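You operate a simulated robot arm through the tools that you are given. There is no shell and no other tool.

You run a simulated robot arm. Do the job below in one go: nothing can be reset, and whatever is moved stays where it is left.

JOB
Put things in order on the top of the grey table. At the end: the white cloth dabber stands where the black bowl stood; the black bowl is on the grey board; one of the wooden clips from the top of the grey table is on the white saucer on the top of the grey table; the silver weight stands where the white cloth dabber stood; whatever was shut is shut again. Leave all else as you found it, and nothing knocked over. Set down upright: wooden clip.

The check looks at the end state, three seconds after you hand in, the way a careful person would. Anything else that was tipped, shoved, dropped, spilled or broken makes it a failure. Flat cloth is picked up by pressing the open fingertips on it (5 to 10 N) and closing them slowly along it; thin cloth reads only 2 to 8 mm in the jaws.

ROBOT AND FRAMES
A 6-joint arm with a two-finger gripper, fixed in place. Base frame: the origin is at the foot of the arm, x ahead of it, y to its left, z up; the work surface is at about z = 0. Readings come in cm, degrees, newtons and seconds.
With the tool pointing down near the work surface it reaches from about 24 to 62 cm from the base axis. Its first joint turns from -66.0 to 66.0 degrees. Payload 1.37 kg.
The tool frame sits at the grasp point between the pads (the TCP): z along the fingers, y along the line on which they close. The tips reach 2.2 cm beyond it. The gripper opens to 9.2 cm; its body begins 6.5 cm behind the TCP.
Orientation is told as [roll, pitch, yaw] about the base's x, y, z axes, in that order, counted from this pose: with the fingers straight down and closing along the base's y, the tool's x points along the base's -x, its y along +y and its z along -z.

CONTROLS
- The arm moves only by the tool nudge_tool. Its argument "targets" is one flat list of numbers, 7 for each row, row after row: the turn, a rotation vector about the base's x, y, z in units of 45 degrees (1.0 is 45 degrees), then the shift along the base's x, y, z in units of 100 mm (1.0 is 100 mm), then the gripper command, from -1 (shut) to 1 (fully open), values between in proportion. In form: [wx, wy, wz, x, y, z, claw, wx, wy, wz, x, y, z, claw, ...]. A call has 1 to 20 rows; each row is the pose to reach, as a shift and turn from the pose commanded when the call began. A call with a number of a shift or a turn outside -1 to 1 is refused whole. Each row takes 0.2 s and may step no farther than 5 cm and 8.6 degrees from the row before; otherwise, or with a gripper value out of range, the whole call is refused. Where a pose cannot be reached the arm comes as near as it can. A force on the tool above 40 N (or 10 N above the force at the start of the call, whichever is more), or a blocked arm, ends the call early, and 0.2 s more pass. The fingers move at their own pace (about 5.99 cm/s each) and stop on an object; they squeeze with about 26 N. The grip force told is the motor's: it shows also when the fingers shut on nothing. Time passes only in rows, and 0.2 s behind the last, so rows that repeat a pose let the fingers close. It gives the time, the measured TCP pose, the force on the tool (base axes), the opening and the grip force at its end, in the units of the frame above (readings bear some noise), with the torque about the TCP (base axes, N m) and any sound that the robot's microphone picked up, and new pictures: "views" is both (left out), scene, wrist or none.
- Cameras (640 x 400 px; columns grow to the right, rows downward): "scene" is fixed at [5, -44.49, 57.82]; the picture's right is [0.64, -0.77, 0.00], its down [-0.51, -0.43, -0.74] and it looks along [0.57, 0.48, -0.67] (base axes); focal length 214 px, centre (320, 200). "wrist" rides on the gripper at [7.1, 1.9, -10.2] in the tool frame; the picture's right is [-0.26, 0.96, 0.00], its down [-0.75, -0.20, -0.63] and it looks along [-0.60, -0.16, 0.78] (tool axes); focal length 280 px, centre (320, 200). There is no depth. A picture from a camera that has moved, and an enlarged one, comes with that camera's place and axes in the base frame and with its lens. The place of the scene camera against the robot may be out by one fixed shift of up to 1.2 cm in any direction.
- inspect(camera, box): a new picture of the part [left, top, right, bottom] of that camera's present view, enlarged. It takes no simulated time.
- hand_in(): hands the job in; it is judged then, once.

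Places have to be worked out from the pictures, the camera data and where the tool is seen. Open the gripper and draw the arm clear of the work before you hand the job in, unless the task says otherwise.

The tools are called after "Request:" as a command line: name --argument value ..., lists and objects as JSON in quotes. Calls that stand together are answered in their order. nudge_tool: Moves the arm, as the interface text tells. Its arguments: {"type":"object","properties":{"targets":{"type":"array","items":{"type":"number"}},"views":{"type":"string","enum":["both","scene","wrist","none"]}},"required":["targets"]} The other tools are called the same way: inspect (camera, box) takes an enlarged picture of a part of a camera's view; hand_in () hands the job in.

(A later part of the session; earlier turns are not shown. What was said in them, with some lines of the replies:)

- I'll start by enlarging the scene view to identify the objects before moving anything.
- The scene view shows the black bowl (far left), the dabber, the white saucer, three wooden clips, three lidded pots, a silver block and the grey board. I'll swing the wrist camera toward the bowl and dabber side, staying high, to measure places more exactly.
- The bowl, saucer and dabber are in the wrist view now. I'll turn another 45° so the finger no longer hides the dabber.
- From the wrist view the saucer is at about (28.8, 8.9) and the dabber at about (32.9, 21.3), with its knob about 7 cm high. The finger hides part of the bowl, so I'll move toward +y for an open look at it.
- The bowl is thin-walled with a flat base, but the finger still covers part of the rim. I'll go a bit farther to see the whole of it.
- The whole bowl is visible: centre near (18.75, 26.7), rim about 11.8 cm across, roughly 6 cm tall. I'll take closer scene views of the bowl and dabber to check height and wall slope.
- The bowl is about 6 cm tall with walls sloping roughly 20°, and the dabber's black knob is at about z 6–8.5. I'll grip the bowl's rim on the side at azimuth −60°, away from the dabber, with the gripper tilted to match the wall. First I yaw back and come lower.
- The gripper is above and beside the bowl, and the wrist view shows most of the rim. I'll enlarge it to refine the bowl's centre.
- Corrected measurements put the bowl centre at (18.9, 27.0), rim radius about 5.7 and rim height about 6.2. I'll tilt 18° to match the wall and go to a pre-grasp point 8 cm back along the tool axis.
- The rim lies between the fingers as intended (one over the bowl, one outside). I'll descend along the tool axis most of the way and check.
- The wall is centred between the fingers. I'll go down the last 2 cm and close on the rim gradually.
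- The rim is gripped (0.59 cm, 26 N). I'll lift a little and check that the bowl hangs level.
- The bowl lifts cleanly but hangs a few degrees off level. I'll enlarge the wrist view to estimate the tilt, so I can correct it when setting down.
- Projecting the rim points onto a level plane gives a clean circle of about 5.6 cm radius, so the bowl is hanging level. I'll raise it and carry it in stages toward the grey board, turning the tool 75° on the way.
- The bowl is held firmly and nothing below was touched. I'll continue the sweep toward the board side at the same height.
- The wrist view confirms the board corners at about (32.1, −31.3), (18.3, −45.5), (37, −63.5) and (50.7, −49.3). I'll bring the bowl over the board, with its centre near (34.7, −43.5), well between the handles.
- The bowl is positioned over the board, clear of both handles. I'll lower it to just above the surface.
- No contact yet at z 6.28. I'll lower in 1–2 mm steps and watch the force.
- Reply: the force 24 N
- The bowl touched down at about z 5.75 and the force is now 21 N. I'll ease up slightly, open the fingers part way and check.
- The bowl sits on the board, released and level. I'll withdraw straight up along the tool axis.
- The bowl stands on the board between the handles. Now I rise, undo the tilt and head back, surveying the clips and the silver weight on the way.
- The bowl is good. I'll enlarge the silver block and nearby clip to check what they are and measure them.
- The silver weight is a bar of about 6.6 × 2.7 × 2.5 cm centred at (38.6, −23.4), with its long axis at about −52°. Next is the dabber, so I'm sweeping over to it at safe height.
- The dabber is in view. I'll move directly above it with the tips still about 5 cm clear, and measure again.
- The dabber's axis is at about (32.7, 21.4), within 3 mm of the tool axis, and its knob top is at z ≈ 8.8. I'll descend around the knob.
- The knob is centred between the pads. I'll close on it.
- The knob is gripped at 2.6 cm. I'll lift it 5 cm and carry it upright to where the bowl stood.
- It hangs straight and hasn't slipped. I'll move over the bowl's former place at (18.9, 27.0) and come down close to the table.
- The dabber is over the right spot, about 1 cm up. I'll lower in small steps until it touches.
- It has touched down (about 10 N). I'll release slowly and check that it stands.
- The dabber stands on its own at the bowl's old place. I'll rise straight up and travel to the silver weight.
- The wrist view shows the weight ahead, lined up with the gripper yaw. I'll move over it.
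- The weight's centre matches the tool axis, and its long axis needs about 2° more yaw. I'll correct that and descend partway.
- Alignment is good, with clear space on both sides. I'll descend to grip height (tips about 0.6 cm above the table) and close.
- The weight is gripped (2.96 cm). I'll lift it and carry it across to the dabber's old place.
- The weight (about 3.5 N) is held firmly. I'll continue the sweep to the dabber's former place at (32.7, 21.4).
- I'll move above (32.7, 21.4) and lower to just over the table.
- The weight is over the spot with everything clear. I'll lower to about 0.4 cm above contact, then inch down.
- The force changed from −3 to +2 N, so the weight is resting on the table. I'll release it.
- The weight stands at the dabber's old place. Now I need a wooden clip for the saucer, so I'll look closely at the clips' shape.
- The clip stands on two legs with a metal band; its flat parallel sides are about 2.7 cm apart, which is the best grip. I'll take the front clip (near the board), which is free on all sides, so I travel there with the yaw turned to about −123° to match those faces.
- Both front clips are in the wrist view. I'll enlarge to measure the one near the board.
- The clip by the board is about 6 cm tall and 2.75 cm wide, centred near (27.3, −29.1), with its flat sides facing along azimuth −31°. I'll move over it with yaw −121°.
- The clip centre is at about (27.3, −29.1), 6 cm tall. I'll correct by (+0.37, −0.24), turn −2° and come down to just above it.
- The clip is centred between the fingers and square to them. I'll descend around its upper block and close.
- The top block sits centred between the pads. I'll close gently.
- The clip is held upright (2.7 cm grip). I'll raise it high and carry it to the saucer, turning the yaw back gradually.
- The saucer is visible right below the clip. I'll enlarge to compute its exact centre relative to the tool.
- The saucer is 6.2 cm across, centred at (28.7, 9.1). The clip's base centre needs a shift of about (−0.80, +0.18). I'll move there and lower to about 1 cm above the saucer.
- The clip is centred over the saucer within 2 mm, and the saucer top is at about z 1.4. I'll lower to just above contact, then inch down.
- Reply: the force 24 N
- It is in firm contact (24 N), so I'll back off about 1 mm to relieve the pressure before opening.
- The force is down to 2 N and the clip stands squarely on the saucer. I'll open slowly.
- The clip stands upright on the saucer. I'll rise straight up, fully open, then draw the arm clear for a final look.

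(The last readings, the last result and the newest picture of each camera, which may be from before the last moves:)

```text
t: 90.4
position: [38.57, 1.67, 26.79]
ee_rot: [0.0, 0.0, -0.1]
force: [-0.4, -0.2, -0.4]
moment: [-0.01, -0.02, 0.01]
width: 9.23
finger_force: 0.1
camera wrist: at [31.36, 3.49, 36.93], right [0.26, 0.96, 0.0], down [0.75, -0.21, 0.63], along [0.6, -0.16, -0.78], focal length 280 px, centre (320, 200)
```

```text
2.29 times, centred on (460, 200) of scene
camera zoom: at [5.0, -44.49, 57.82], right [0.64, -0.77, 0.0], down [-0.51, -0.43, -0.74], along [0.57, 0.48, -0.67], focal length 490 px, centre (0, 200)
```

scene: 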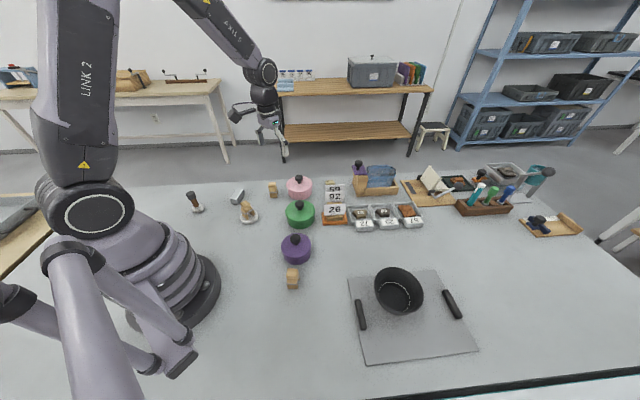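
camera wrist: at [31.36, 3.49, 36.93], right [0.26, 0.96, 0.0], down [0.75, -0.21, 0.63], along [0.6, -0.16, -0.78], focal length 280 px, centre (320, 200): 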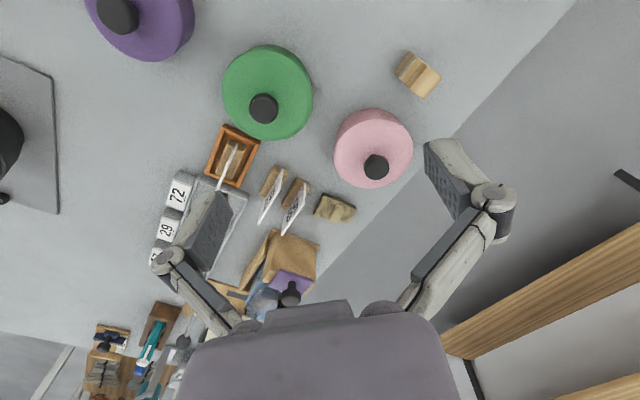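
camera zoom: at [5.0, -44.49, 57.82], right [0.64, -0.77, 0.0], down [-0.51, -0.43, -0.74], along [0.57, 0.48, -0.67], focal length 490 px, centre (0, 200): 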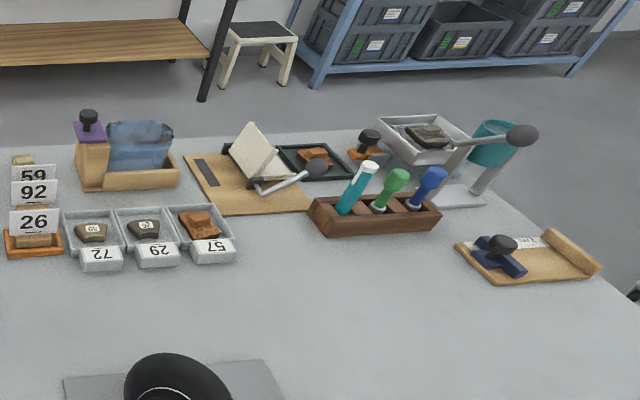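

All pieces are in their places, the lids are still on, and the rest looks unchanged. I'll raise the arm to its starting height and check the clip and dabber once more.

Request:
nudge_tool --targets '[0, 0, 0, 0.05, 0, 0.3, 1, 0, 0, 0, 0.1, 0, 0.6, 1, 0, 0, 0, 0.13, 0, 0.9, 1, 0, 0, 0, 0.13, 0, 0.9, 1]' --views "scene"

Request:
inspect --camera "scene" --box '[220, 175, 290, 230]'

Request:
inspect --camera "scene" --box '[165, 170, 245, 225]'

```text
t: 91.4
position: [39.79, 1.37, 35.66]
ee_rot: [0.0, 0.0, -0.1]
force: [-0.9, -0.4, 0.0]
moment: [0.01, -0.03, 0.03]
width: 9.2
finger_force: 0.0
```

scene: 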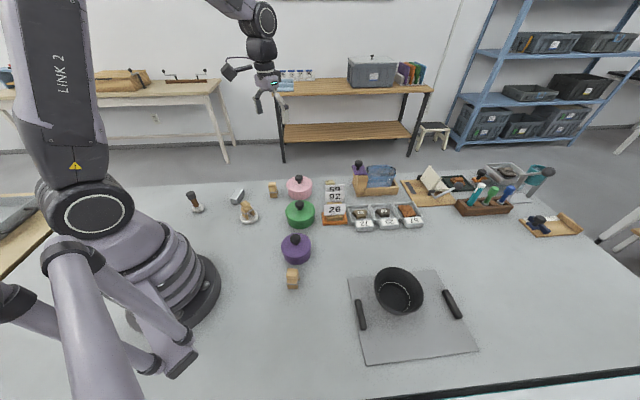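

```text
7.27 times, centred on (255, 202) of scene
camera zoom: at [5.0, -44.49, 57.82], right [0.64, -0.77, 0.0], down [-0.51, -0.43, -0.74], along [0.57, 0.48, -0.67], focal length 1560 px, centre (793, 182)
```

zoom: 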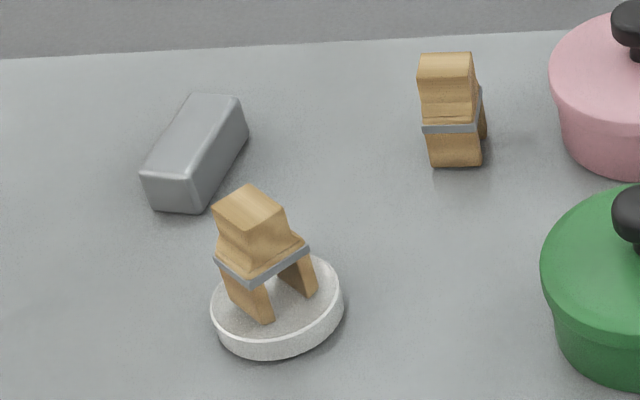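

```text
7.27 times, centred on (205, 198) of scene
camera zoom: at [5.0, -44.49, 57.82], right [0.64, -0.77, 0.0], down [-0.51, -0.43, -0.74], along [0.57, 0.48, -0.67], focal length 1560 px, centre (1156, 218)
```

zoom: 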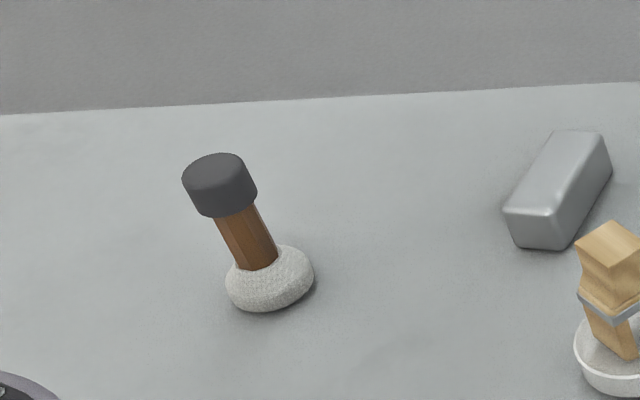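

Everything checks out: the clip stands upright on the saucer, the weight and dabber stand in their new places, the bowl is on the board, and the arm is clear with the gripper open. I'm handing in.

Request:
hand_in

```text
The job is handed in.
```

I've put the table in order and handed in the job. I don't have the check's verdict, only what the last pictures showed.

- **Black bowl:** it sits on the grey board, between the two handles and level.
- **White cloth dabber:** it stands upright where the bowl was, at about (18.9, 27.1) against a measured (18.9, 27.0).
- **Silver weight:** it rests where the dabber stood, at about (32.7, 21.4), lying flat as I found it. I took the grey metal bar to be the weight.
- **Wooden clip:** I took the front clip near the board. It stands upright near the middle of the white saucer.

I opened nothing, so the pot lids are as they were. The other objects look unmoved compared with the first pictures. Setting the bowl down pressed the board with about 21 N. Its corners look the same to within a pixel or two, so any shift would be a few millimetres at most.

The gripper is open and the arm is back near its starting position, clear of the table.
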